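You operate a simulated robot arm through the tools that you are given. There is no shell and no other tool. Be economical: measure what you need, move in short steps, check, and stop when the job is done.

You are at the controls of a simulated robot arm. One attempt, no reset.

## Task
Press the pins of blocks 56 and 29 in to 6 mm.
Fine: 56 first; set the depth dial, lock the table at HOLD for each press and leave it locked.

It is judged by the outcome, as a careful person would: the job done as asked, and still so three seconds after it is handed in. It fails if anything else is knocked over, pushed out of place, dropped, spilled or broken.

## Robot
A 7-joint arm with a two-finger parallel gripper, fixed in place. Base frame: the origin is at the foot of the arm, x ahead of it, y to its left, z up. Readings come in mm, degrees, newtons and seconds.
With the tool pointing down near the work surface it reaches from about 240 to 680 mm from the base axis. Its first joint turns from -66.0 to 66.0 degrees. Payload 2.4 kg.
The TCP is the grasp point between the finger pads, 30 mm short of the fingertips. In the tool frame z runs along the fingers and y along their closing line. The gripper opens to 94 mm. The fingers are 28 mm wide and 10 mm thick; the gripper's body (50 by 96 mm) begins 55 mm behind the TCP.
Orientation is that of the tool frame in the base frame, as [roll, pitch, yaw] about the fixed x, y, z axes, in that order (R = Rz(yaw) Ry(pitch) Rx(roll)). With the fingers straight down and closing along the base's y, the tool's x points along the base's -x, its y along +y and its z along -z.

## Interface
- The arm moves only by the tool servo_tool. Its argument "deltas" is a list of rows, each an object (a shift or turn left out is 0, a gripper value left out holds the last) with "linear": the shift along the base's x, y, z in mm, a list of three; "rot": the turn, a rotation vector about the base's x, y, z in degrees, a list of three; "gripper": the finger opening in mm, from 0 to 94. In form: [{"linear": [tx, ty, tz], "rot": [rx, ry, rz], "gripper": gripper}, ...]. A call has 1 to 20 rows; each row shifts and turns the commanded pose from where the row before left it. Each row takes 0.2 s and may step no farther than 50 mm and 8.6 degrees from the row before; otherwise, or with a gripper value out of range, the whole call is refused. A pose out of reach is approached as far as the arm can. The call stops where the force on the tool passes 40 N (or 10 N more than at its start, if that is more) or the arm is blocked; 0.2 s more then pass. Each finger travels about 153 mm/s and halts on what it meets, pressing with about 33 N; the grip force reading is that of the motor and also rises with nothing between the fingers. The clock runs only during rows and for 0.2 s after the last one: add rows that do not move to give the fingers time. It gives the time, the measured TCP pose, the force on the tool (base axes), the opening and the grip force at its end, in the units of the frame above (readings bear some noise), with the torque about the TCP (base axes, N m) and any sound that the robot's microphone picked up.
- Cameras (640 x 400 px; columns grow to the right, rows downward): "scene" is fixed at [9.7, 458.4, 1438.6]; the picture's right is [-0.94, -0.35, 0.00], its down [-0.21, 0.56, -0.80] and it looks along [0.28, -0.75, -0.60] (base axes); focal length 357 px, centre (320, 200). "wrist" rides on the gripper at [76, 14, -103] in the tool frame; the picture's right is [-0.18, 0.98, 0.00], its down [-0.75, -0.14, -0.64] and it looks along [-0.63, -0.12, 0.77] (tool axes); focal length 243 px, centre (320, 200). There is no depth. A picture from a camera that has moved, and an enlarged one, comes with that camera's place and axes in the base frame and with its lens.
- grab_frame(camera): a new picture of that camera. The clock stands still meanwhile.
- enlarge(camera, box): a new picture of the part [left, top, right, bottom] of that camera's present view, enlarged. The clock stands still meanwhile.
- sign_off(): hands the job in; it is judged then, once.

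Work in short steps. Places have to be worked out from the pictures, the camera data and where the tool is seen: move nearer, look again, correct. Check each grasp and each placing, and mend what went wrong. You have 120 turns and 84 pictures in all, those below and enlarged ones among them. Open the gripper and draw the arm clear of the work before you hand the job in, unless the task says otherwise; then end with one line.

The tools are called after ">>>" as name(argument=value, ...) on one line, values as JSON. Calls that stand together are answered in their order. servo_tool: Moves the arm, as the interface text tells. Its arguments: {"type":"object","properties":{"deltas":{"type":"array"}},"required":["deltas"]} The other tools are called the same way: grab_frame (camera) takes a picture; enlarge (camera, box) takes an enlarged picture of a part of a camera's view; sign_off () hands the job in.

At the start:

```text
time_s: 0.0
tool_pos: [432.4, 171.5, 1194.0]
ee_rot: [-179.9, 0.0, 180.0]
wrist_force: [0.2, -1.3, 0.1]
wrist_torque: [-0.04, 0.01, -0.01]
finger_gap: 93.8
grip_force: 0.0
```

scene: 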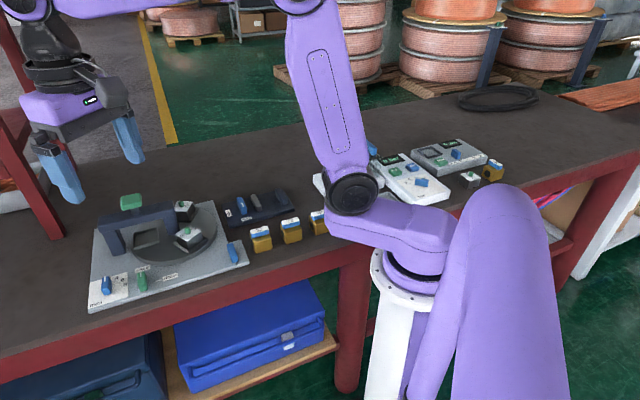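
wrist: 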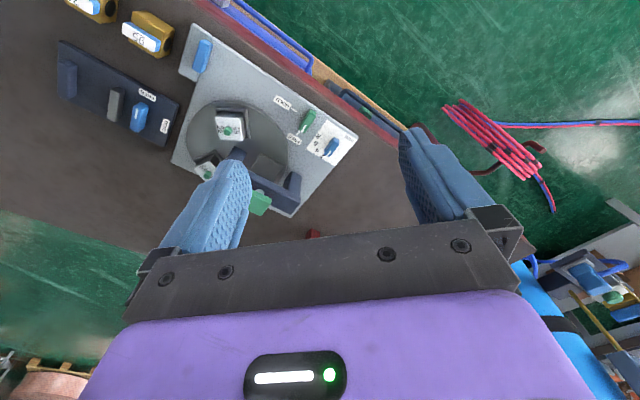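

I see a press rig with a rotary table, and several blocks and panels. I'll enlarge the views to read the labels.

>>> enlarge(camera="scene", box=[80, 180, 260, 320])

>>> enlarge(camera="scene", box=[210, 130, 520, 260])

>>> enlarge(camera="wrist", box=[30, 0, 370, 220])

```text
2.86 times, centred on (170, 250) of scene
camera zoom: at [9.7, 458.4, 1438.6], right [-0.94, -0.35, 0.0], down [-0.21, 0.56, -0.8], along [0.28, -0.75, -0.6], focal length 1019 px, centre (749, 57)
```

zoom: 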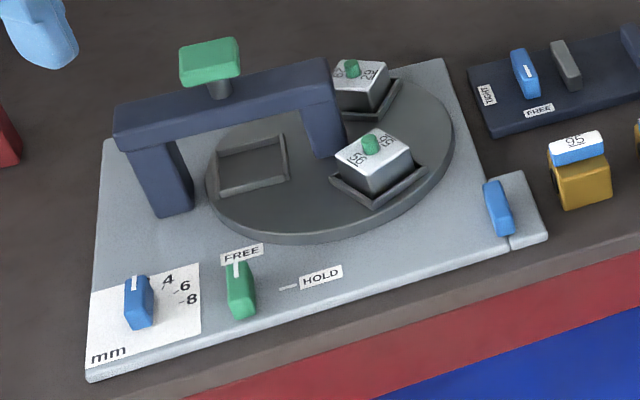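

```text
2.06 times, centred on (365, 195) of scene
camera zoom: at [9.7, 458.4, 1438.6], right [-0.94, -0.35, 0.0], down [-0.21, 0.56, -0.8], along [0.28, -0.75, -0.6], focal length 736 px, centre (227, 210)
```

zoom: 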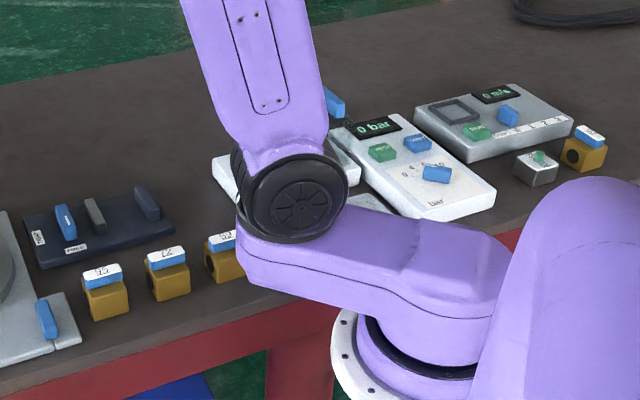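

```text
1.82 times, centred on (200, 110) of wrist
camera zoom: at [356.2, 186.7, 1296.2], right [0.18, 0.98, 0.0], down [0.75, -0.14, 0.64], along [0.63, -0.12, -0.77], focal length 441 px, centre (538, 364)
```

zoom: 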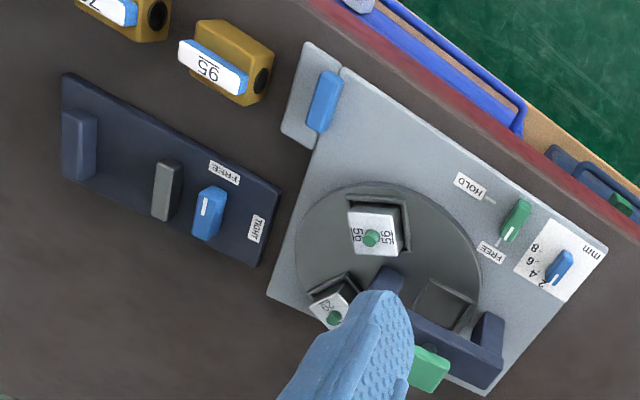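

Triangulation puts the press ram top near (610, 28, 971), the dial near (578, 167, 869) and the lock lever near (524, 138, 865). I'll move the wrist camera closer for a better look, staying well above everything.

>>> servo_tool(deltas=[{"linear": [-10, -20, -40]}, {"linear": [-10, -20, -40]}, {"linear": [-10, -20, -40]}, {}])

>>> grab_frame(camera="wrist")

>>> enlarge(camera="scene", box=[80, 180, 260, 320])

```text
time_s: 1.0
tool_pos: [401.4, 112.1, 1073.0]
ee_rot: [-179.9, 0.0, 180.0]
wrist_force: [-0.6, -0.3, 0.4]
wrist_torque: [0.01, 0.03, 0.0]
finger_gap: 94.0
grip_force: 0.0
```

```text
78 pictures are left
camera wrist: at [325.2, 127.2, 1174.8], right [0.18, 0.98, 0.0], down [0.75, -0.14, 0.64], along [0.63, -0.12, -0.77], focal length 243 px, centre (320, 200)
```

wrist: 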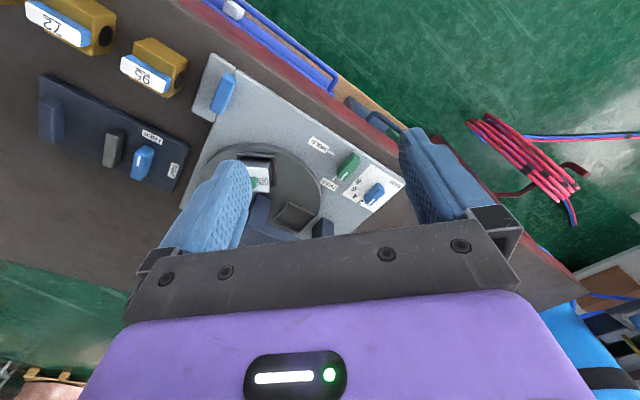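

```text
2.86 times, centred on (170, 250) of scene
camera zoom: at [9.7, 458.4, 1438.6], right [-0.94, -0.35, 0.0], down [-0.21, 0.56, -0.8], along [0.28, -0.75, -0.6], focal length 1019 px, centre (749, 57)
```

zoom: 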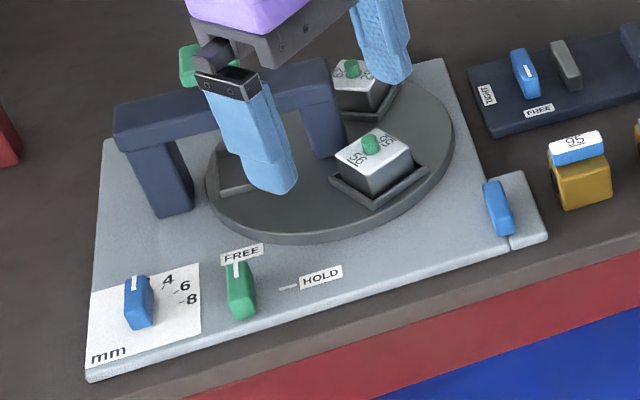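

I need the labels at finer scale, so I'll zoom in on the scene's block tops, dial and lever.

>>> enlarge(camera="scene", box=[165, 190, 215, 255])

>>> enlarge(camera="scene", box=[85, 240, 185, 315])

>>> enlarge(camera="wrist", box=[190, 40, 410, 240])

```text
6.15 times, centred on (190, 222) of scene
camera zoom: at [9.7, 458.4, 1438.6], right [-0.94, -0.35, 0.0], down [-0.21, 0.56, -0.8], along [0.28, -0.75, -0.6], focal length 2195 px, centre (1120, 62)
```

zoom: 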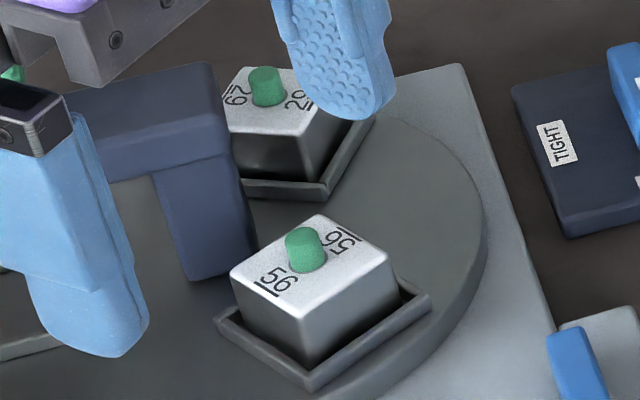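

```text
5.33 times, centred on (135, 278) of scene
camera zoom: at [9.7, 458.4, 1438.6], right [-0.94, -0.35, 0.0], down [-0.21, 0.56, -0.8], along [0.28, -0.75, -0.6], focal length 1903 px, centre (1307, -213)
```

zoom: 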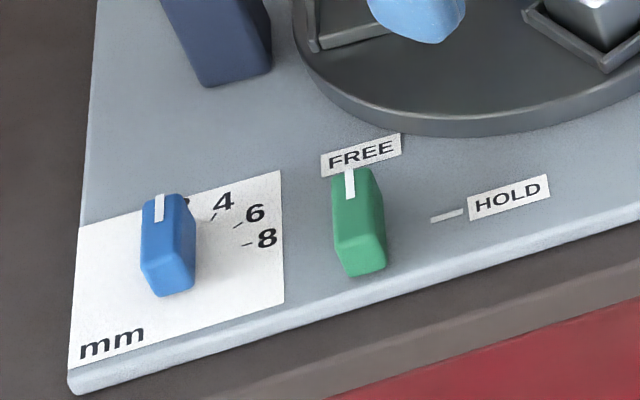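

```text
2.00 times, centred on (300, 140) of wrist
camera zoom: at [325.2, 127.2, 1174.8], right [0.18, 0.98, 0.0], down [0.75, -0.14, 0.64], along [0.63, -0.12, -0.77], focal length 485 px, centre (360, 320)
```

zoom: 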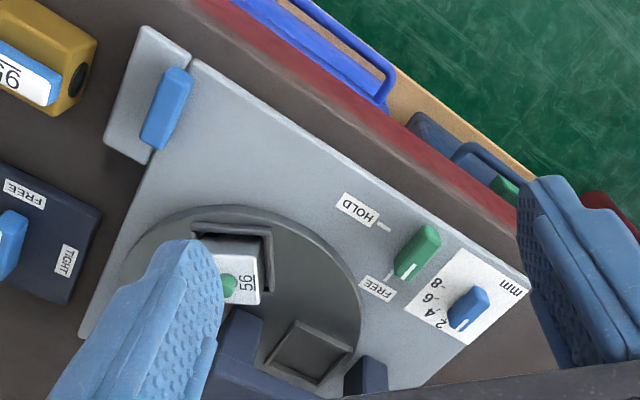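

Labels are clear: 56 (underlined) and 29 sit in nests, with the empty nest under the ram. The dial is near 2 and the lever is at FREE. I'll move so the wrist camera views the dial and lever up close between the fingers.

>>> servo_tool(deltas=[{"linear": [30, 25, -35]}, {"linear": [30, 25, -40]}, {"linear": [25, 15, -40]}, {}])

>>> enlarge(camera="wrist", box=[220, 60, 420, 240])

```text
refused: row 1 steps farther than a row can; nothing moved
```

```text
2.22 times, centred on (320, 150) of wrist
camera zoom: at [325.2, 127.2, 1174.8], right [0.18, 0.98, 0.0], down [0.75, -0.14, 0.64], along [0.63, -0.12, -0.77], focal length 539 px, centre (320, 311)
```

zoom: 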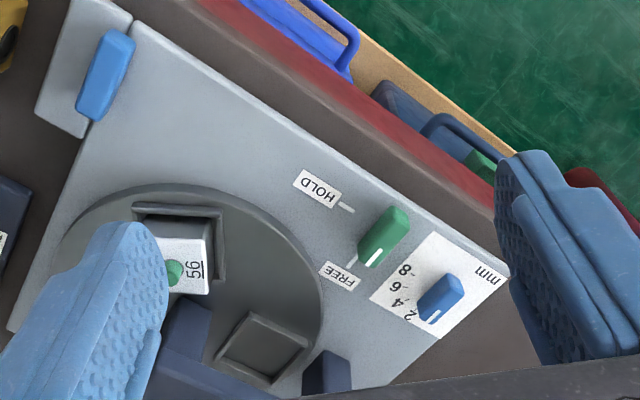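

The step was over 50 mm and refused, so I'll repeat it with smaller rows.

>>> servo_tool(deltas=[{"linear": [24, 18, -29]}, {"linear": [24, 18, -29]}, {"linear": [24, 18, -29]}, {"linear": [23, 17, -28]}, {}])

>>> grab_frame(camera="wrist")

```text
time_s: 2.2
tool_pos: [497.1, 182.2, 960.3]
ee_rot: [-180.0, 0.0, -180.0]
wrist_force: [0.1, 0.6, -0.2]
wrist_torque: [-0.04, 0.03, -0.01]
finger_gap: 94.0
grip_force: 0.1
```

```text
72 pictures are left
camera wrist: at [421.3, 196.8, 1062.4], right [0.18, 0.98, 0.0], down [0.75, -0.14, 0.64], along [0.63, -0.12, -0.77], focal length 243 px, centre (320, 200)
```

wrist: 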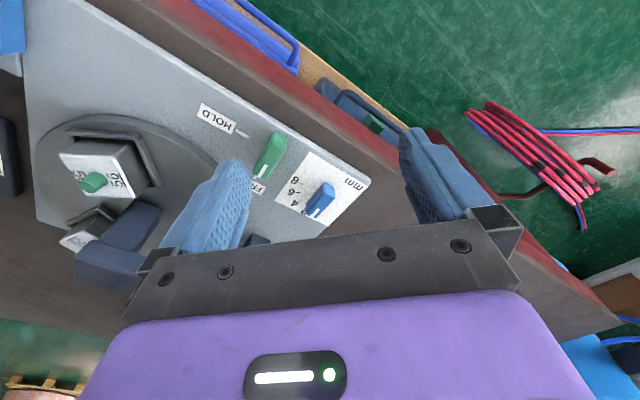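

Both controls are now visible; I'll enlarge them to measure positions and angles.

>>> enlarge(camera="wrist", box=[240, 120, 380, 240])

>>> enlarge(camera="wrist", box=[20, 90, 280, 260])

>>> enlarge(camera="scene", box=[85, 180, 245, 315])

```text
3.33 times, centred on (310, 180) of wrist
camera zoom: at [421.3, 196.8, 1062.4], right [0.18, 0.98, 0.0], down [0.75, -0.14, 0.64], along [0.63, -0.12, -0.77], focal length 809 px, centre (353, 267)
```

zoom: 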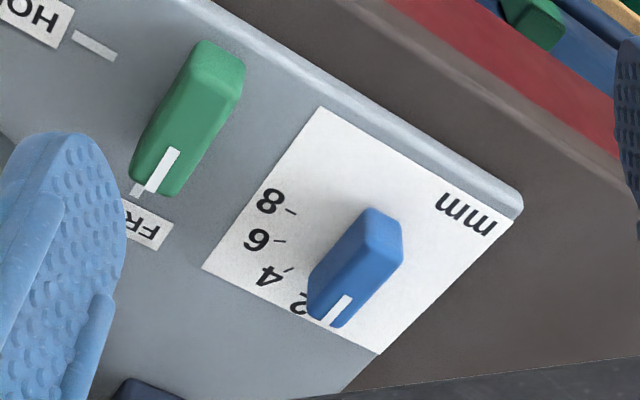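

```text
2.35 times, centred on (150, 175) of wrist
camera zoom: at [421.3, 196.8, 1062.4], right [0.18, 0.98, 0.0], down [0.75, -0.14, 0.64], along [0.63, -0.12, -0.77], focal length 571 px, centre (720, 259)
```

zoom: 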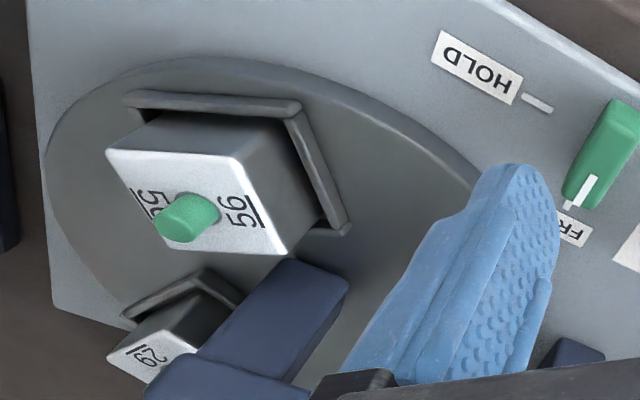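

```text
2.96 times, centred on (165, 248) of scene
camera zoom: at [9.7, 458.4, 1438.6], right [-0.94, -0.35, 0.0], down [-0.21, 0.56, -0.8], along [0.28, -0.75, -0.6], focal length 1057 px, centre (779, 59)
```

zoom: 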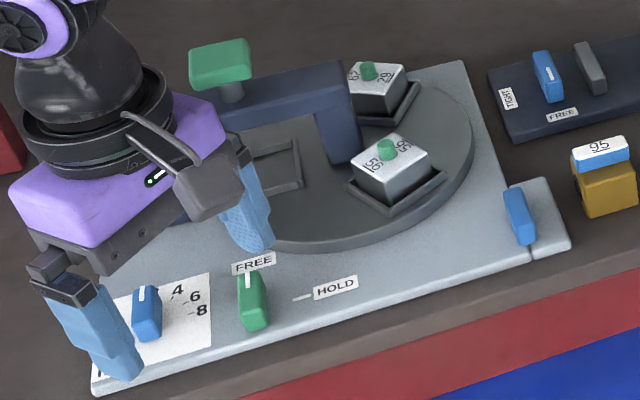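

I need tick angles precisely, so I'll zoom further into the dial and the lever.

>>> enlarge(camera="wrist", box=[290, 170, 340, 220])

>>> enlarge(camera="wrist", box=[220, 120, 300, 190])

>>> enlarge(camera="scene", box=[100, 260, 165, 300])

```text
8.00 times, centred on (315, 195) of wrist
camera zoom: at [421.3, 196.8, 1062.4], right [0.18, 0.98, 0.0], down [0.75, -0.14, 0.64], along [0.63, -0.12, -0.77], focal length 1941 px, centre (360, 240)
```

zoom: 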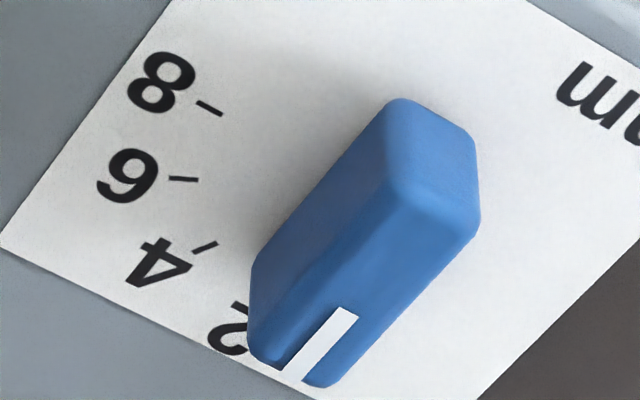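

```text
5.71 times, centred on (260, 155) of wrist
camera zoom: at [421.3, 196.8, 1062.4], right [0.18, 0.98, 0.0], down [0.75, -0.14, 0.64], along [0.63, -0.12, -0.77], focal length 1386 px, centre (663, 457)
```

zoom: 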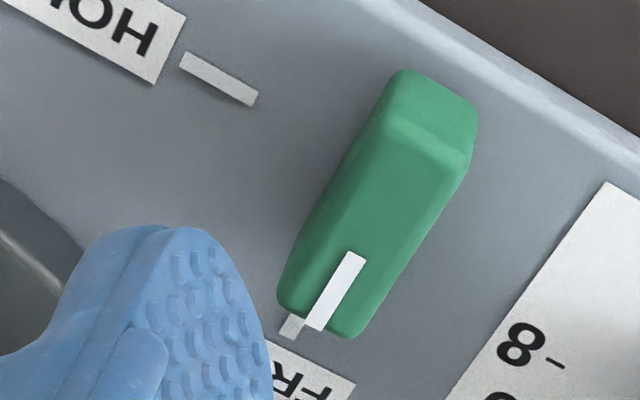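

```text
9.85 times, centred on (132, 280) of scene
camera zoom: at [9.7, 458.4, 1438.6], right [-0.94, -0.35, 0.0], down [-0.21, 0.56, -0.8], along [0.28, -0.75, -0.6], focal length 3512 px, centre (2166, -588)
```

zoom: 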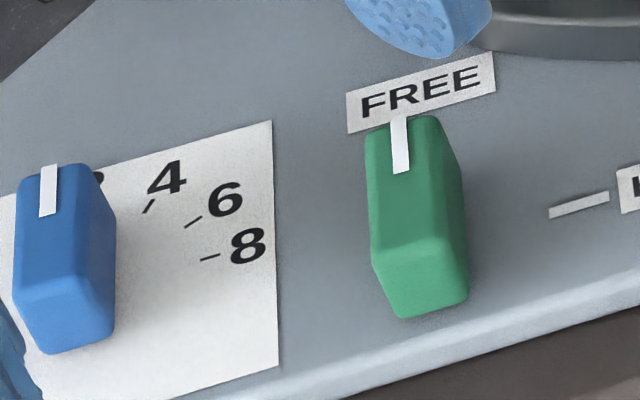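

From the tick geometry, the dial axis is about (581.6, 167) with 2, 4, 6 and 8 at −45, −75, −105 and −135°. The lever axis is about (522, 131), with FREE at −45° and HOLD at −135°. I'll yaw the tool −45° and hover over the dial.

>>> servo_tool(deltas=[{"linear": [14, -2.5, -5], "rot": [0, 0, -7.5], "gripper": 50}, {"linear": [14, -2.5, -5], "rot": [0, 0, -7.5]}, {"linear": [14, -2.5, -5], "rot": [0, 0, -7.5]}, {"linear": [14, -2.5, -5], "rot": [0, 0, -7.5]}, {"linear": [14, -2.5, -5], "rot": [0, 0, -7.5]}, {"linear": [14.5, -2.7, -5], "rot": [0, 0, -7.5]}, {}])

>>> grab_frame(camera="wrist")

>>> enlarge(camera="scene", box=[85, 220, 185, 310])

```text
time_s: 3.8
tool_pos: [581.0, 166.5, 927.9]
ee_rot: [180.0, -0.1, 134.9]
wrist_force: [-0.4, -0.4, 0.0]
wrist_torque: [-0.02, 0.0, 0.0]
finger_gap: 50.2
grip_force: 0.1
```

```text
65 pictures are left
camera wrist: at [537.1, 231.7, 1029.8], right [0.83, 0.56, 0.0], down [0.43, -0.63, 0.64], along [0.36, -0.53, -0.77], focal length 243 px, centre (320, 200)
```

wrist: 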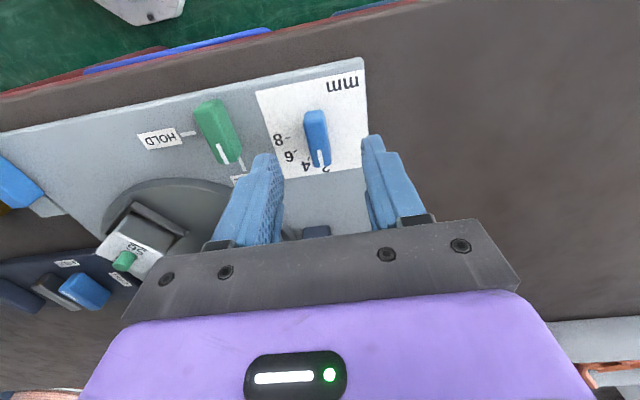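

```text
4.44 times, centred on (135, 265) of scene
camera zoom: at [9.7, 458.4, 1438.6], right [-0.94, -0.35, 0.0], down [-0.21, 0.56, -0.8], along [0.28, -0.75, -0.6], focal length 1586 px, centre (1142, -89)
```

zoom: 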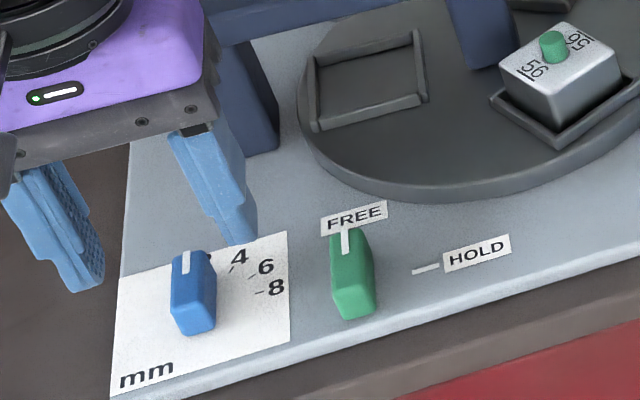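

Well positioned over the dial; I'll check centring with a zoom.

>>> enlarge(camera="wrist", box=[250, 90, 390, 190])

```text
4.00 times, centred on (320, 140) of wrist
camera zoom: at [537.1, 231.7, 1029.8], right [0.83, 0.56, 0.0], down [0.43, -0.63, 0.64], along [0.36, -0.53, -0.77], focal length 970 px, centre (320, 440)
```

zoom: 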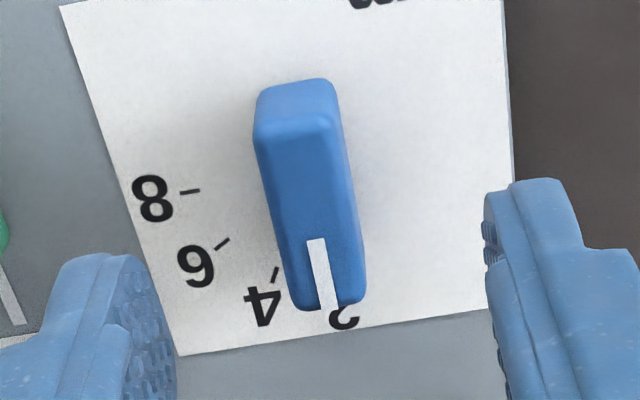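

Tick geometry from this view gives a dial axis of (580, 166), which agrees with the TCP position. Descending around the knob.

>>> servo_tool(deltas=[{"linear": [-0.7, -0.5, -12]}, {"linear": [0, 0, -12]}, {"linear": [0, 0, -8]}, {}])

>>> enlarge(camera="scene", box=[85, 220, 185, 310])

>>> enlarge(camera="wrist", box=[220, 90, 420, 240])

```text
time_s: 4.8
tool_pos: [581.2, 167.5, 896.3]
ee_rot: [179.9, 0.0, 135.0]
wrist_force: [0.9, 0.3, 0.0]
wrist_torque: [-0.01, 0.01, 0.01]
finger_gap: 49.7
grip_force: 0.1
```

```text
4.44 times, centred on (135, 265) of scene
camera zoom: at [9.7, 458.4, 1438.6], right [-0.94, -0.35, 0.0], down [-0.21, 0.56, -0.8], along [0.28, -0.75, -0.6], focal length 1586 px, centre (1142, -89)
```

zoom: 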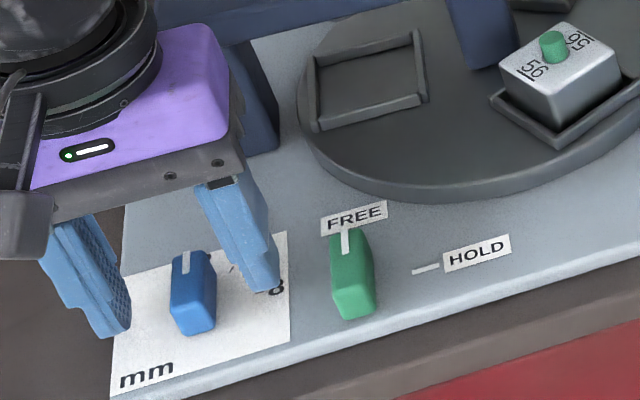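

```text
2.67 times, centred on (320, 165) of wrist
camera zoom: at [537.7, 231.2, 998.1], right [0.82, 0.57, 0.0], down [0.43, -0.63, 0.64], along [0.36, -0.53, -0.77], focal length 647 px, centre (320, 293)
```

zoom: 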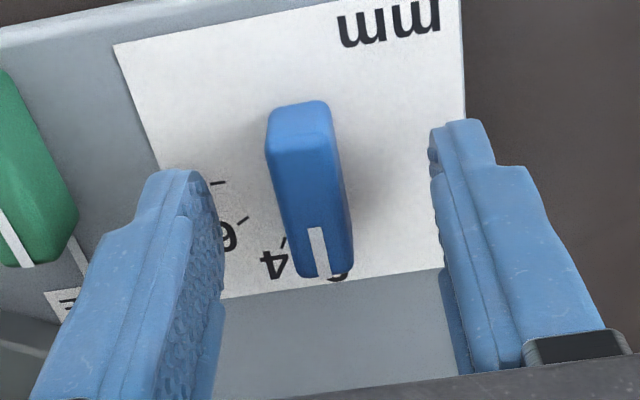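

The knob sits slightly left of mid-gap, so I'll shift about 2 mm toward it, lower a little and close.

>>> servo_tool(deltas=[{"linear": [-1.5, -1.2, -3]}, {"gripper": 30}, {"gripper": 22}, {}])

>>> enlarge(camera="wrist", box=[220, 90, 420, 240])

```text
time_s: 5.8
tool_pos: [579.6, 165.5, 892.5]
ee_rot: [179.9, 0.0, 135.0]
wrist_force: [-0.3, 0.4, -0.1]
wrist_torque: [0.0, 0.0, -0.01]
finger_gap: 22.3
grip_force: 0.1
```

```text
2.67 times, centred on (320, 165) of wrist
camera zoom: at [535.7, 230.0, 995.3], right [0.82, 0.57, 0.0], down [0.43, -0.63, 0.64], along [0.36, -0.53, -0.77], focal length 647 px, centre (320, 293)
```

zoom: 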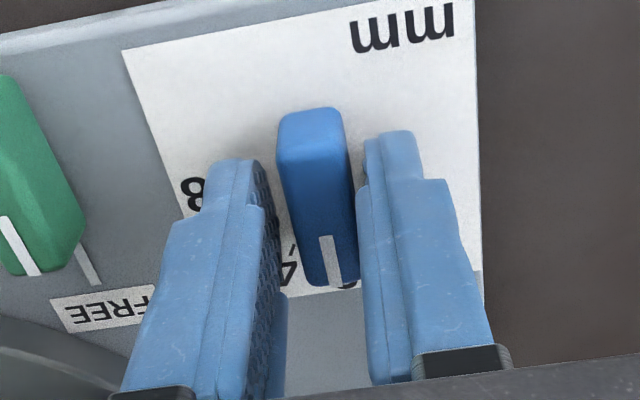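

Nearly centred and clear; closing on the knob.

>>> servo_tool(deltas=[{"gripper": 10}, {"gripper": 4}, {}])

```text
time_s: 6.6
tool_pos: [580.4, 166.2, 892.4]
ee_rot: [179.9, 0.1, 135.0]
wrist_force: [7.4, 4.7, -3.9]
wrist_torque: [-0.1, -0.12, -0.02]
finger_gap: 13.6
grip_force: 45.0
```

The knob is gripped at 13.6 mm width. I'll relax the small side load and turn −60°.

>>> servo_tool(deltas=[{"linear": [0.8, 0.6, 0]}, {"rot": [0, 0, -6]}, {"rot": [0, 0, -6]}, {"rot": [0, 0, -6]}, {"rot": [0, 0, -6]}, {"rot": [0, 0, -6]}, {}])

>>> enlarge(camera="scene", box=[85, 220, 185, 310])

```text
time_s: 8.2
tool_pos: [579.1, 166.2, 892.7]
ee_rot: [-179.8, -0.1, 104.9]
wrist_force: [-2.2, -4.8, -10.4]
wrist_torque: [-0.2, -0.38, -0.01]
finger_gap: 13.6
grip_force: 44.8
```

```text
4.44 times, centred on (135, 265) of scene
camera zoom: at [9.9, 458.3, 1438.6], right [-0.94, -0.35, 0.0], down [-0.21, 0.56, -0.8], along [0.28, -0.75, -0.6], focal length 1586 px, centre (1142, -89)
```

zoom: 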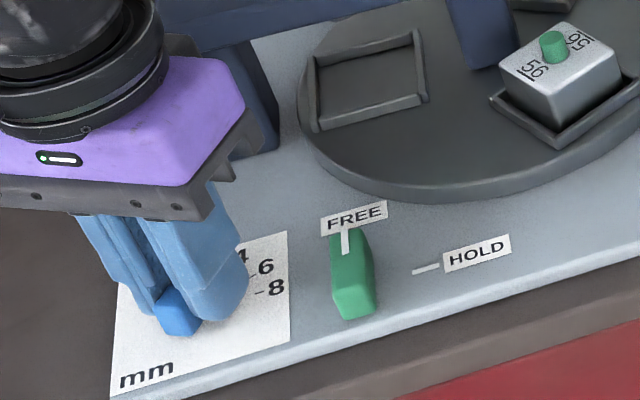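

The knob is turning with the tool and forces are low. Continuing another −30°.

>>> servo_tool(deltas=[{"rot": [0, 0, -6]}, {"rot": [0, 0, -6]}, {"rot": [0, 0, -6]}, {"rot": [0, 0, -6]}, {"rot": [0, 0, -6]}, {}])

>>> grab_frame(camera="wrist")

```text
time_s: 9.6
tool_pos: [578.5, 166.2, 893.4]
ee_rot: [-179.9, 0.1, 75.0]
wrist_force: [-14.0, -8.6, -9.3]
wrist_torque: [0.56, -0.16, -0.03]
finger_gap: 13.9
grip_force: 44.3
```

```text
58 pictures are left
camera wrist: at [613.2, 236.4, 995.2], right [0.9, -0.43, 0.0], down [-0.33, -0.69, 0.64], along [-0.28, -0.58, -0.76], focal length 243 px, centre (320, 200)
```

wrist: 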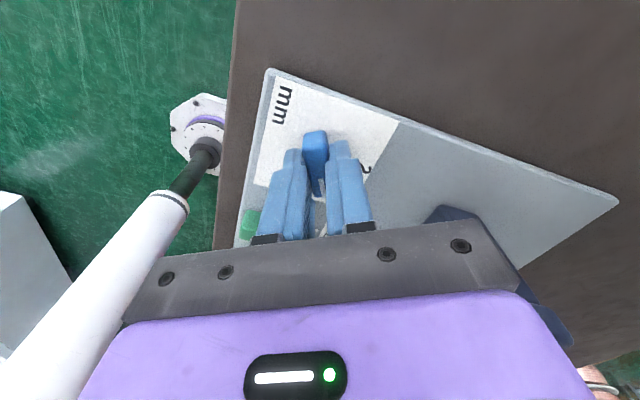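

The turn is complete per the tool. I'll open, rise, and check the pointer.

>>> servo_tool(deltas=[{"gripper": 18}, {"gripper": 40}, {"linear": [0, 0, 20]}, {"linear": [0, 0, 25]}, {}])

>>> enlarge(camera="wrist", box=[230, 90, 400, 230])

>>> enlarge(camera="scene", box=[90, 255, 170, 310])

```text
time_s: 10.8
tool_pos: [581.4, 168.5, 939.3]
ee_rot: [-180.0, 0.0, 75.1]
wrist_force: [-0.4, -0.9, 0.4]
wrist_torque: [-0.01, -0.01, 0.0]
finger_gap: 40.2
grip_force: 0.2
```

```text
2.86 times, centred on (315, 160) of wrist
camera zoom: at [614.9, 238.7, 1041.8], right [0.9, -0.43, 0.0], down [-0.33, -0.69, 0.64], along [-0.28, -0.58, -0.77], focal length 693 px, centre (334, 314)
```

zoom: 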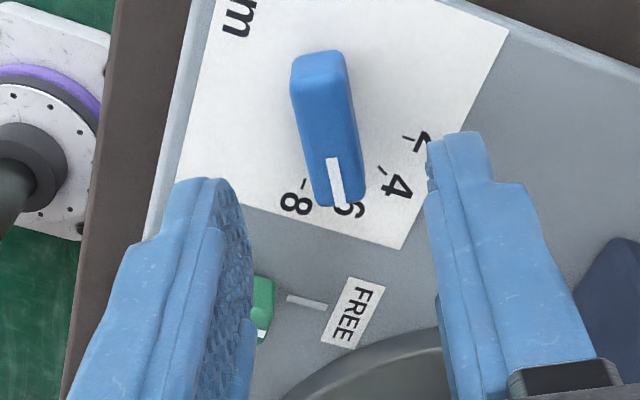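

```text
7.27 times, centred on (130, 282) of scene
camera zoom: at [9.7, 458.4, 1438.6], right [-0.94, -0.35, 0.0], down [-0.21, 0.56, -0.8], along [0.28, -0.75, -0.6], focal length 2594 px, centre (1702, -400)
```

zoom: 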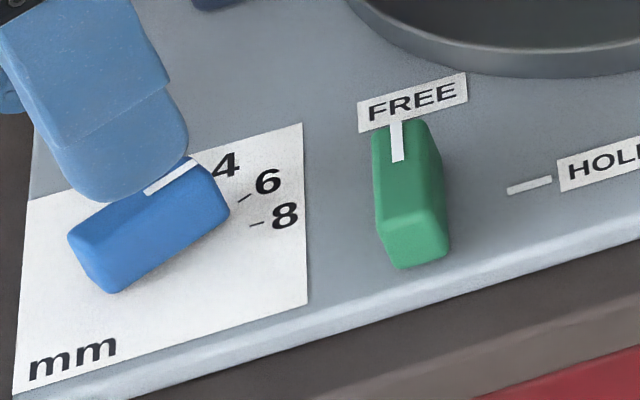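

The pointer measures −105.7°, which is the 6 mark (−105°), so the dial is set. Next I'll rise and swing back to the robot side to view the turntable and bridge.

>>> servo_tool(deltas=[{"linear": [0, 0, 40]}, {"linear": [-11, -11.5, 3], "rot": [0, 0, 7.5], "gripper": 94}, {"linear": [-11, -11.5, 3], "rot": [0, 0, 7.5]}, {"linear": [-11, -11.5, 3], "rot": [0, 0, 7.5]}, {"linear": [-11, -11.5, 3], "rot": [0, 0, 7.5]}, {"linear": [-11, -11.5, 3], "rot": [0, 0, 7.5]}, {"linear": [-11, -11.5, 3], "rot": [0, 0, 7.5]}, {"linear": [-11, -11.5, 3], "rot": [0, 0, 7.5]}, {"linear": [-11, -11.5, 3], "rot": [0, 0, 7.5]}, {"linear": [-11, -11.5, 3], "rot": [0, 0, 7.5]}, {"linear": [-11, -11.5, 3], "rot": [0, 0, 7.5]}, {"linear": [-11, -11.5, 3], "rot": [0, 0, 7.5]}, {"linear": [-11, -11.5, 3], "rot": [0, 0, 7.5]}, {"linear": [-11, -11.5, 3], "rot": [0, 0, 7.5]}, {"linear": [-11, -11.5, 3], "rot": [0, 0, 7.5]}, {}])

>>> grab_frame(camera="wrist")

>>> enlarge(camera="scene", box=[90, 185, 250, 295])

```text
time_s: 14.2
tool_pos: [426.8, 4.5, 1021.7]
ee_rot: [-179.9, 0.0, -179.9]
wrist_force: [-0.4, -0.2, 0.2]
wrist_torque: [0.0, 0.01, 0.02]
finger_gap: 94.1
grip_force: 0.0
```

```text
55 pictures are left
camera wrist: at [350.2, 18.9, 1123.6], right [0.18, 0.98, 0.0], down [0.75, -0.14, 0.64], along [0.63, -0.12, -0.77], focal length 243 px, centre (320, 200)
```

wrist: 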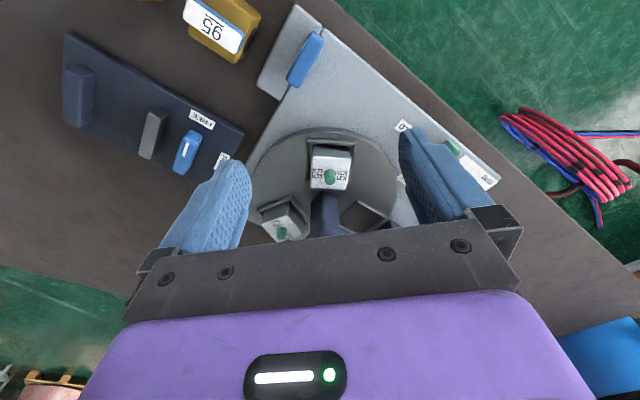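

```text
3.64 times, centred on (170, 240) of scene
camera zoom: at [9.7, 458.4, 1438.6], right [-0.94, -0.35, 0.0], down [-0.21, 0.56, -0.8], along [0.28, -0.75, -0.6], focal length 1297 px, centre (866, 54)
```

zoom: 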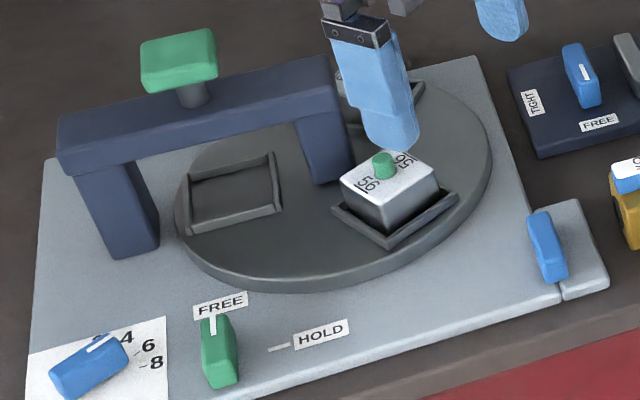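

>>> enlarge(camera="wrist", box=[235, 110, 425, 250])

```text
2.86 times, centred on (330, 180) of wrist
camera zoom: at [350.2, 18.9, 1123.6], right [0.18, 0.98, 0.0], down [0.75, -0.14, 0.64], along [0.63, -0.12, -0.77], focal length 693 px, centre (291, 257)
```

zoom: 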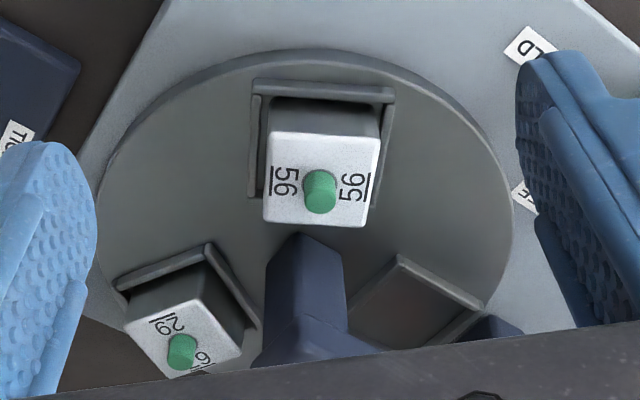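

The disc centre is about (568, −17) with nests at about 67 mm radius. I'll turn the table clockwise by driving block 29's nest, which lies on the open side away from the bridge. Moving high to above block 29 with the closing line tangential.

>>> servo_tool(deltas=[{"linear": [10.7, -5.8, 0], "rot": [0, 0, 7.3]}, {"linear": [10.7, -5.8, 0], "rot": [0, 0, 7.3]}, {"linear": [10.7, -5.8, 0], "rot": [0, 0, 7.3]}, {"linear": [10.7, -5.8, 0], "rot": [0, 0, 7.3]}, {"linear": [10.7, -5.8, 0], "rot": [0, 0, 7.3]}, {"linear": [10.7, -5.8, 0], "rot": [0, 0, 7.3]}, {"linear": [10.7, -5.8, 0], "rot": [0, 0, 7.3]}, {"linear": [10.7, -5.8, 0], "rot": [0, 0, 7.3]}, {"linear": [10.7, -5.8, 0], "rot": [0, 0, 7.3]}, {"linear": [10.7, -5.8, 0], "rot": [0, 0, 7.3]}, {"linear": [10.7, -5.8, 0], "rot": [0, 0, 7.3]}, {"linear": [10.7, -5.8, 0], "rot": [0, 0, 7.3]}, {"linear": [10.7, -5.8, 0], "rot": [0, 0, 7.3]}, {"linear": [10.7, -5.8, 0], "rot": [0, 0, 7.3]}, {"linear": [10.7, -5.8, 0], "rot": [0, 0, 7.3]}, {}])

>>> grab_frame(camera="wrist")

```text
time_s: 17.6
tool_pos: [587.5, -80.9, 1020.2]
ee_rot: [-180.0, 0.0, -70.3]
wrist_force: [0.6, -0.1, -0.1]
wrist_torque: [-0.02, -0.02, 0.01]
finger_gap: 94.3
grip_force: 0.0
```

```text
52 pictures are left
camera wrist: at [599.8, -156.6, 1123.1], right [-0.99, -0.16, 0.0], down [-0.12, 0.76, 0.64], along [-0.1, 0.63, -0.77], focal length 243 px, centre (320, 200)
```

wrist: 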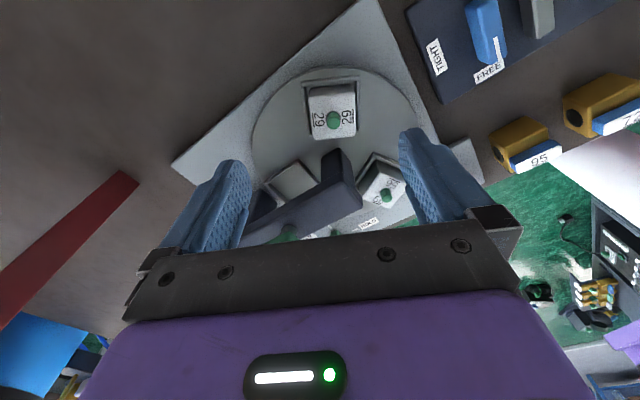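

The yaw was reached in full and this view shows the whole table. Zooming to measure.

>>> enlarge(camera="wrist", box=[230, 60, 430, 250])

```text
2.11 times, centred on (330, 155) of wrist
camera zoom: at [599.8, -156.6, 1123.1], right [-0.99, -0.16, 0.0], down [-0.12, 0.76, 0.64], along [-0.1, 0.63, -0.77], focal length 511 px, centre (299, 295)
```

zoom: 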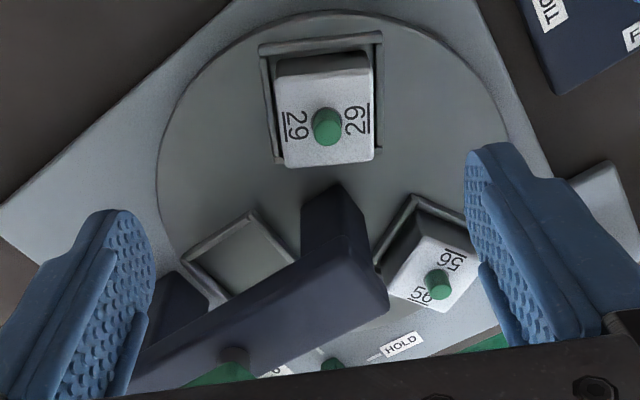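

Triangulating now gives pin 29 at (574.4, −74.7, 905) and pin 56 at (497, 3, 904). The table centre is about (559, −14) with radius 63 mm, so a 120° clockwise turn brings 56 under the ram. I'll align over 29 and descend straddling its nest.

>>> servo_tool(deltas=[{"linear": [-13, 6.2, -25], "rot": [0, 0, -5.5], "gripper": 72}, {"linear": [0, 0, -40]}, {"linear": [0, 0, -35]}, {}])

>>> enlarge(camera="wrist", box=[180, 60, 460, 260])

>>> enlarge(camera="scene", box=[90, 185, 250, 295])

```text
time_s: 18.6
tool_pos: [574.0, -75.0, 921.4]
ee_rot: [-180.0, 0.0, -76.0]
wrist_force: [0.2, -0.1, -0.2]
wrist_torque: [0.0, -0.02, -0.05]
finger_gap: 72.2
grip_force: 0.1
```

```text
2.00 times, centred on (320, 160) of wrist
camera zoom: at [577.8, -151.4, 1023.8], right [-1.0, -0.06, 0.0], down [-0.05, 0.77, 0.64], along [-0.04, 0.64, -0.77], focal length 485 px, centre (320, 280)
```

zoom: 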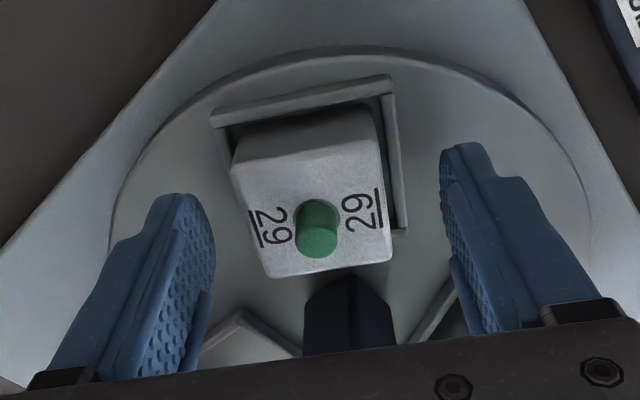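

```text
3.64 times, centred on (170, 240) of scene
camera zoom: at [9.7, 458.4, 1438.6], right [-0.94, -0.35, 0.0], down [-0.21, 0.56, -0.8], along [0.28, -0.75, -0.6], focal length 1297 px, centre (866, 54)
```

zoom: 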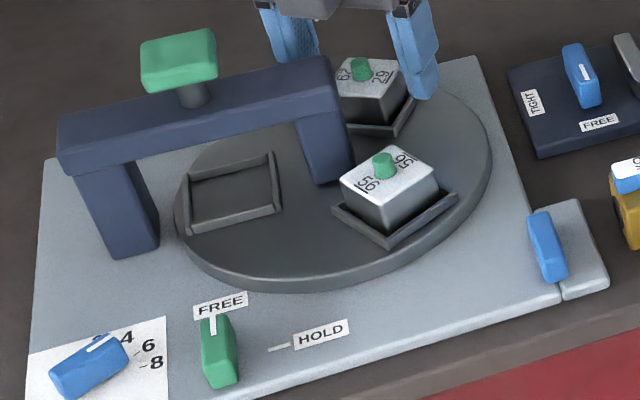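

Aligned with the block and centred. Descending in small steps to nest-wall height.

>>> servo_tool(deltas=[{"linear": [0.5, 0.5, -8]}, {"linear": [0, 0, -8]}, {"linear": [0, 0, -5]}, {}])

>>> enlarge(camera="wrist", box=[180, 60, 460, 260])

>>> enlarge(camera="scene", box=[150, 180, 230, 250])

```text
time_s: 19.7
tool_pos: [576.0, -74.4, 903.4]
ee_rot: [-179.7, -0.3, -75.9]
wrist_force: [-1.5, -1.3, 4.6]
wrist_torque: [-0.02, 0.28, 0.08]
finger_gap: 73.0
grip_force: 0.1
stopped in row 4: the force on the tool passed its limit at 42 N (the readings are from after the stop); the commanded pose is now the measured one
```

```text
2.00 times, centred on (320, 160) of wrist
camera zoom: at [579.7, -152.1, 1005.9], right [-1.0, -0.06, -0.01], down [-0.05, 0.77, 0.64], along [-0.04, 0.64, -0.77], focal length 485 px, centre (320, 280)
```

zoom: 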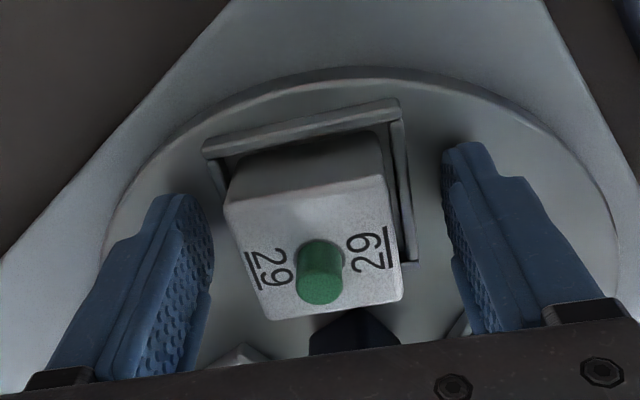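

```text
5.71 times, centred on (190, 215) of scene
camera zoom: at [9.6, 458.4, 1438.6], right [-0.94, -0.35, 0.0], down [-0.21, 0.56, -0.8], along [0.28, -0.75, -0.6], focal length 2038 px, centre (1063, 114)
```

zoom: 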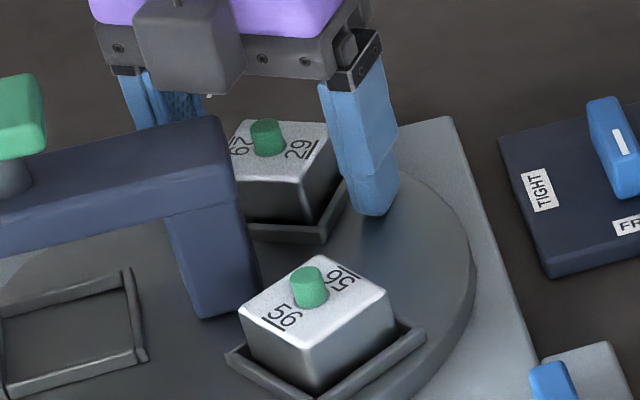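

The fingertips touched the disc at about z 873. I'll lift 2.5 mm, narrow the gap slightly, and sweep clockwise 30° as a first test.

>>> servo_tool(deltas=[{"linear": [0, 0, 2.5], "gripper": 67}, {"linear": [-6.4, -1.4, 0], "rot": [0, 0, -6]}, {"linear": [-6.5, -0.8, 0], "rot": [0, 0, -6]}, {"linear": [-6.6, -0.1, 0], "rot": [0, 0, -6]}, {"linear": [-6.5, 0.6, 0], "rot": [0, 0, -6]}, {"linear": [-6.4, 1.3, 0], "rot": [0, 0, -6]}, {}])

>>> enlarge(camera="scene", box=[90, 185, 250, 295])

>>> enlarge(camera="wrist", box=[180, 60, 460, 260])

```text
time_s: 21.3
tool_pos: [543.6, -75.4, 905.5]
ee_rot: [-179.7, -0.1, -106.0]
wrist_force: [-0.2, 1.1, -0.2]
wrist_torque: [0.0, -0.02, 0.03]
finger_gap: 67.1
grip_force: 0.1
```

```text
3.64 times, centred on (170, 240) of scene
camera zoom: at [9.7, 458.4, 1438.6], right [-0.94, -0.35, 0.0], down [-0.21, 0.56, -0.8], along [0.28, -0.75, -0.6], focal length 1297 px, centre (866, 54)
```

zoom: 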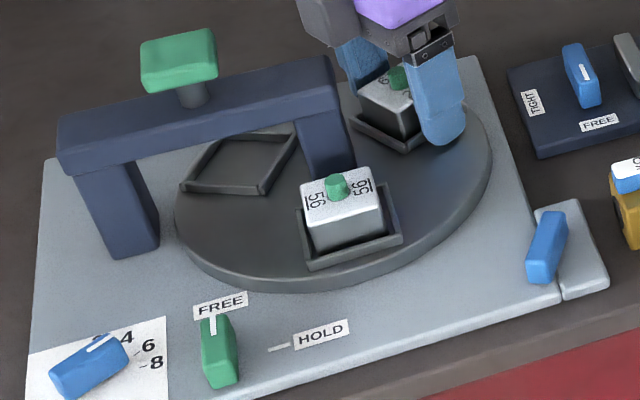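

```text
2.00 times, centred on (320, 160) of wrist
camera zoom: at [508.4, -143.6, 1008.0], right [-0.89, 0.45, -0.01], down [0.34, 0.69, 0.64], along [0.29, 0.57, -0.77], focal length 485 px, centre (320, 280)
```

zoom: 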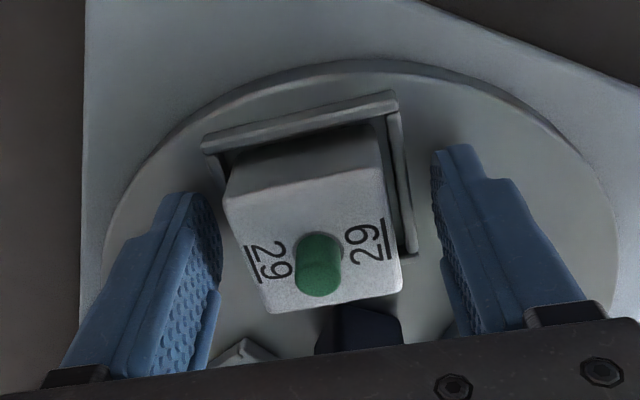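

The table turns freely with the push. Continuing the sweep another 60°.

>>> servo_tool(deltas=[{"linear": [-6.3, 2.0, 0], "rot": [0, 0, -6]}, {"linear": [-6.0, 2.6, 0], "rot": [0, 0, -6]}, {"linear": [-5.7, 3.2, 0], "rot": [0, 0, -6]}, {"linear": [-5.4, 3.8, 0], "rot": [0, 0, -6]}, {"linear": [-4.9, 4.3, 0], "rot": [0, 0, -6]}, {"linear": [-4.5, 4.8, 0], "rot": [0, 0, -6]}, {"linear": [-3.9, 5.3, 0], "rot": [0, 0, -6]}, {"linear": [-3.4, 5.6, 0], "rot": [0, 0, -6]}, {"linear": [-2.8, 6.0, 0], "rot": [0, 0, -6]}, {"linear": [-2.1, 6.2, 0], "rot": [0, 0, -6]}, {}])

>>> enlarge(camera="scene", box=[90, 185, 250, 295])

>>> enlarge(camera="wrist", box=[180, 60, 460, 260])

```text
time_s: 23.7
tool_pos: [498.2, -32.8, 905.2]
ee_rot: [-179.7, -0.2, -166.0]
wrist_force: [0.1, -0.2, -0.4]
wrist_torque: [0.0, 0.0, -0.01]
finger_gap: 66.8
grip_force: 0.0
```

```text
3.64 times, centred on (170, 240) of scene
camera zoom: at [9.7, 458.4, 1438.6], right [-0.94, -0.35, 0.0], down [-0.21, 0.56, -0.8], along [0.28, -0.75, -0.6], focal length 1297 px, centre (866, 54)
```

zoom: 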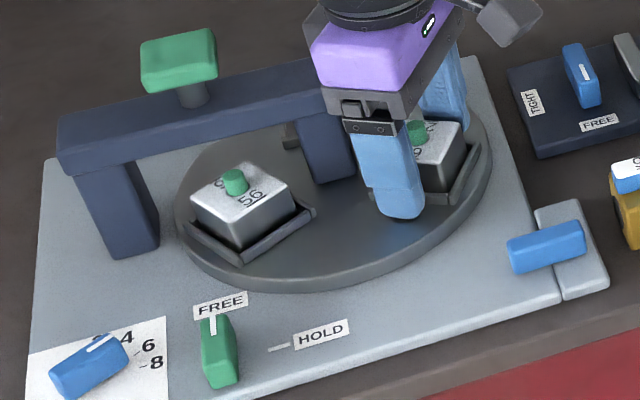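

```text
2.00 times, centred on (320, 160) of wrist
camera zoom: at [420.3, -35.3, 1007.6], right [-0.06, 1.0, 0.0], down [0.77, 0.05, 0.64], along [0.64, 0.03, -0.77], focal length 485 px, centre (320, 280)
```

zoom: 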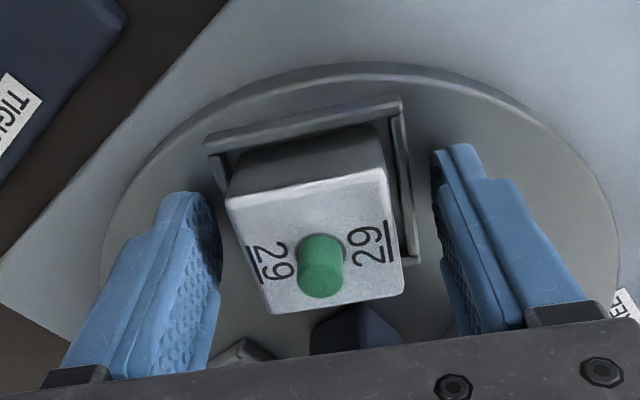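

Table angle follows the tool yaw (−90° so far). Adding the last ~29.5°.

>>> servo_tool(deltas=[{"linear": [-1.4, 6.3, 0], "rot": [0, 0, -5.9]}, {"linear": [-0.8, 6.4, 0], "rot": [0, 0, -5.9]}, {"linear": [-0.1, 6.4, 0], "rot": [0, 0, -5.9]}, {"linear": [0.6, 6.4, 0], "rot": [0, 0, -5.9]}, {"linear": [1.2, 6.3, 0], "rot": [0, 0, -5.9]}, {}])

>>> enlarge(camera="scene", box=[90, 185, 250, 295])

```text
time_s: 25.1
tool_pos: [497.9, 0.8, 904.3]
ee_rot: [-179.7, 0.0, 164.6]
wrist_force: [-0.8, -0.7, -0.4]
wrist_torque: [-0.04, -0.02, -0.02]
finger_gap: 66.8
grip_force: 0.0
```

```text
3.64 times, centred on (170, 240) of scene
camera zoom: at [9.7, 458.4, 1438.6], right [-0.94, -0.35, 0.0], down [-0.21, 0.56, -0.8], along [0.28, -0.75, -0.6], focal length 1297 px, centre (866, 54)
```

zoom: 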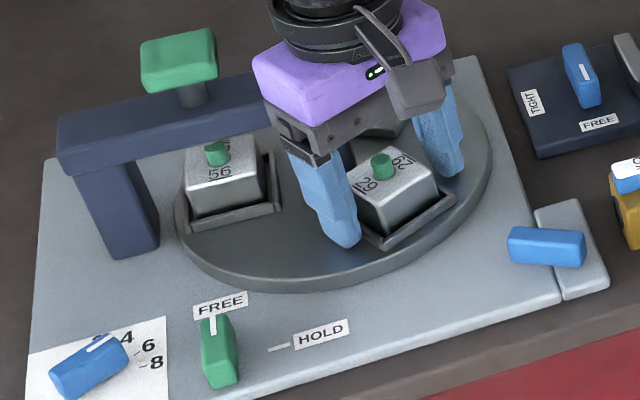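

Very close to the old empty-nest position. I'll zoom in on the alignment and on the blue handle, which has moved.

>>> enlarge(camera="scene", box=[125, 190, 185, 250])

>>> enlarge(camera="scene", box=[195, 220, 255, 270])

>>> grab_frame(camera="wrist")

```text
6.67 times, centred on (155, 220) of scene
camera zoom: at [9.7, 458.4, 1438.6], right [-0.94, -0.35, 0.0], down [-0.21, 0.56, -0.8], along [0.28, -0.75, -0.6], focal length 2378 px, centre (1420, 67)
```

zoom: 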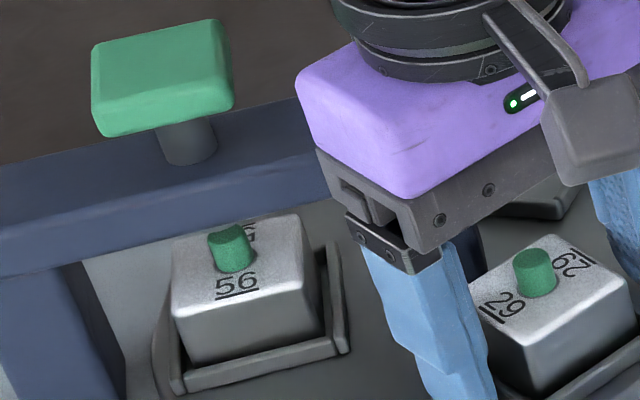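

```text
8.00 times, centred on (225, 245) of scene
camera zoom: at [9.7, 458.4, 1438.6], right [-0.94, -0.35, 0.0], down [-0.21, 0.56, -0.8], along [0.28, -0.75, -0.6], focal length 2854 px, centre (1080, -160)
```

zoom: 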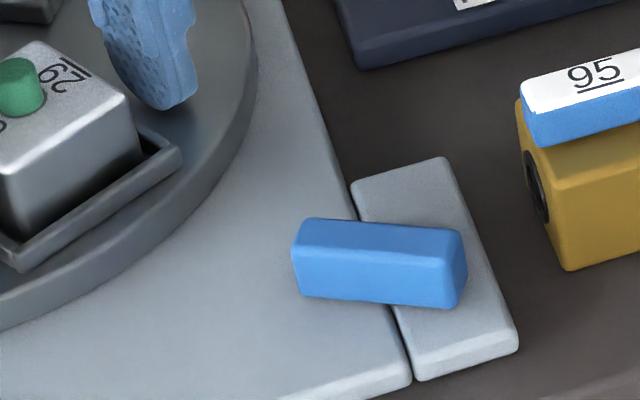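

```text
39 pictures are left
camera wrist: at [428.2, 35.7, 1007.5], right [0.44, 0.9, 0.0], down [0.69, -0.33, 0.64], along [0.57, -0.29, -0.77], focal length 243 px, centre (320, 200)
```

wrist: 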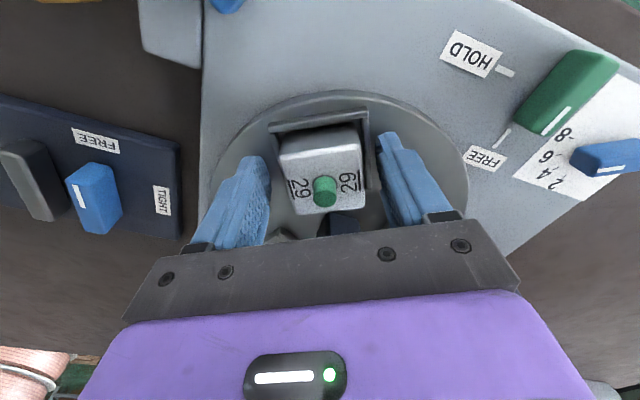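

29 now sits exactly where 56 was (same pixels), so the table turned 120°, and nest 56's edges look parallel to the bridge. I'll lift straight up and look at the ram and pin from the robot side to verify before locking.

>>> servo_tool(deltas=[{"linear": [0, 0, 35]}, {"linear": [0, 0, 45]}, {"linear": [0, 20, 45], "gripper": 94}, {"linear": [10, 30, 10]}, {}])

>>> grab_frame(camera="wrist")

```text
time_s: 26.3
tool_pos: [508.5, 49.9, 1042.9]
ee_rot: [-179.7, -0.2, 164.6]
wrist_force: [0.4, 0.1, -0.8]
wrist_torque: [0.01, 0.0, 0.0]
finger_gap: 94.0
grip_force: 0.0
```

```text
38 pictures are left
camera wrist: at [439.1, 85.7, 1145.1], right [0.44, 0.9, 0.0], down [0.69, -0.33, 0.64], along [0.57, -0.28, -0.77], focal length 243 px, centre (320, 200)
```

wrist: 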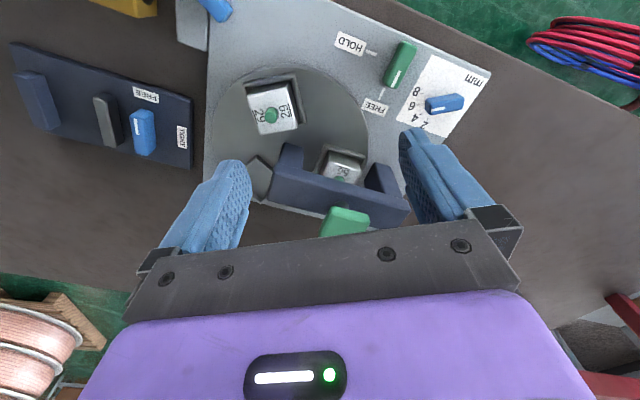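

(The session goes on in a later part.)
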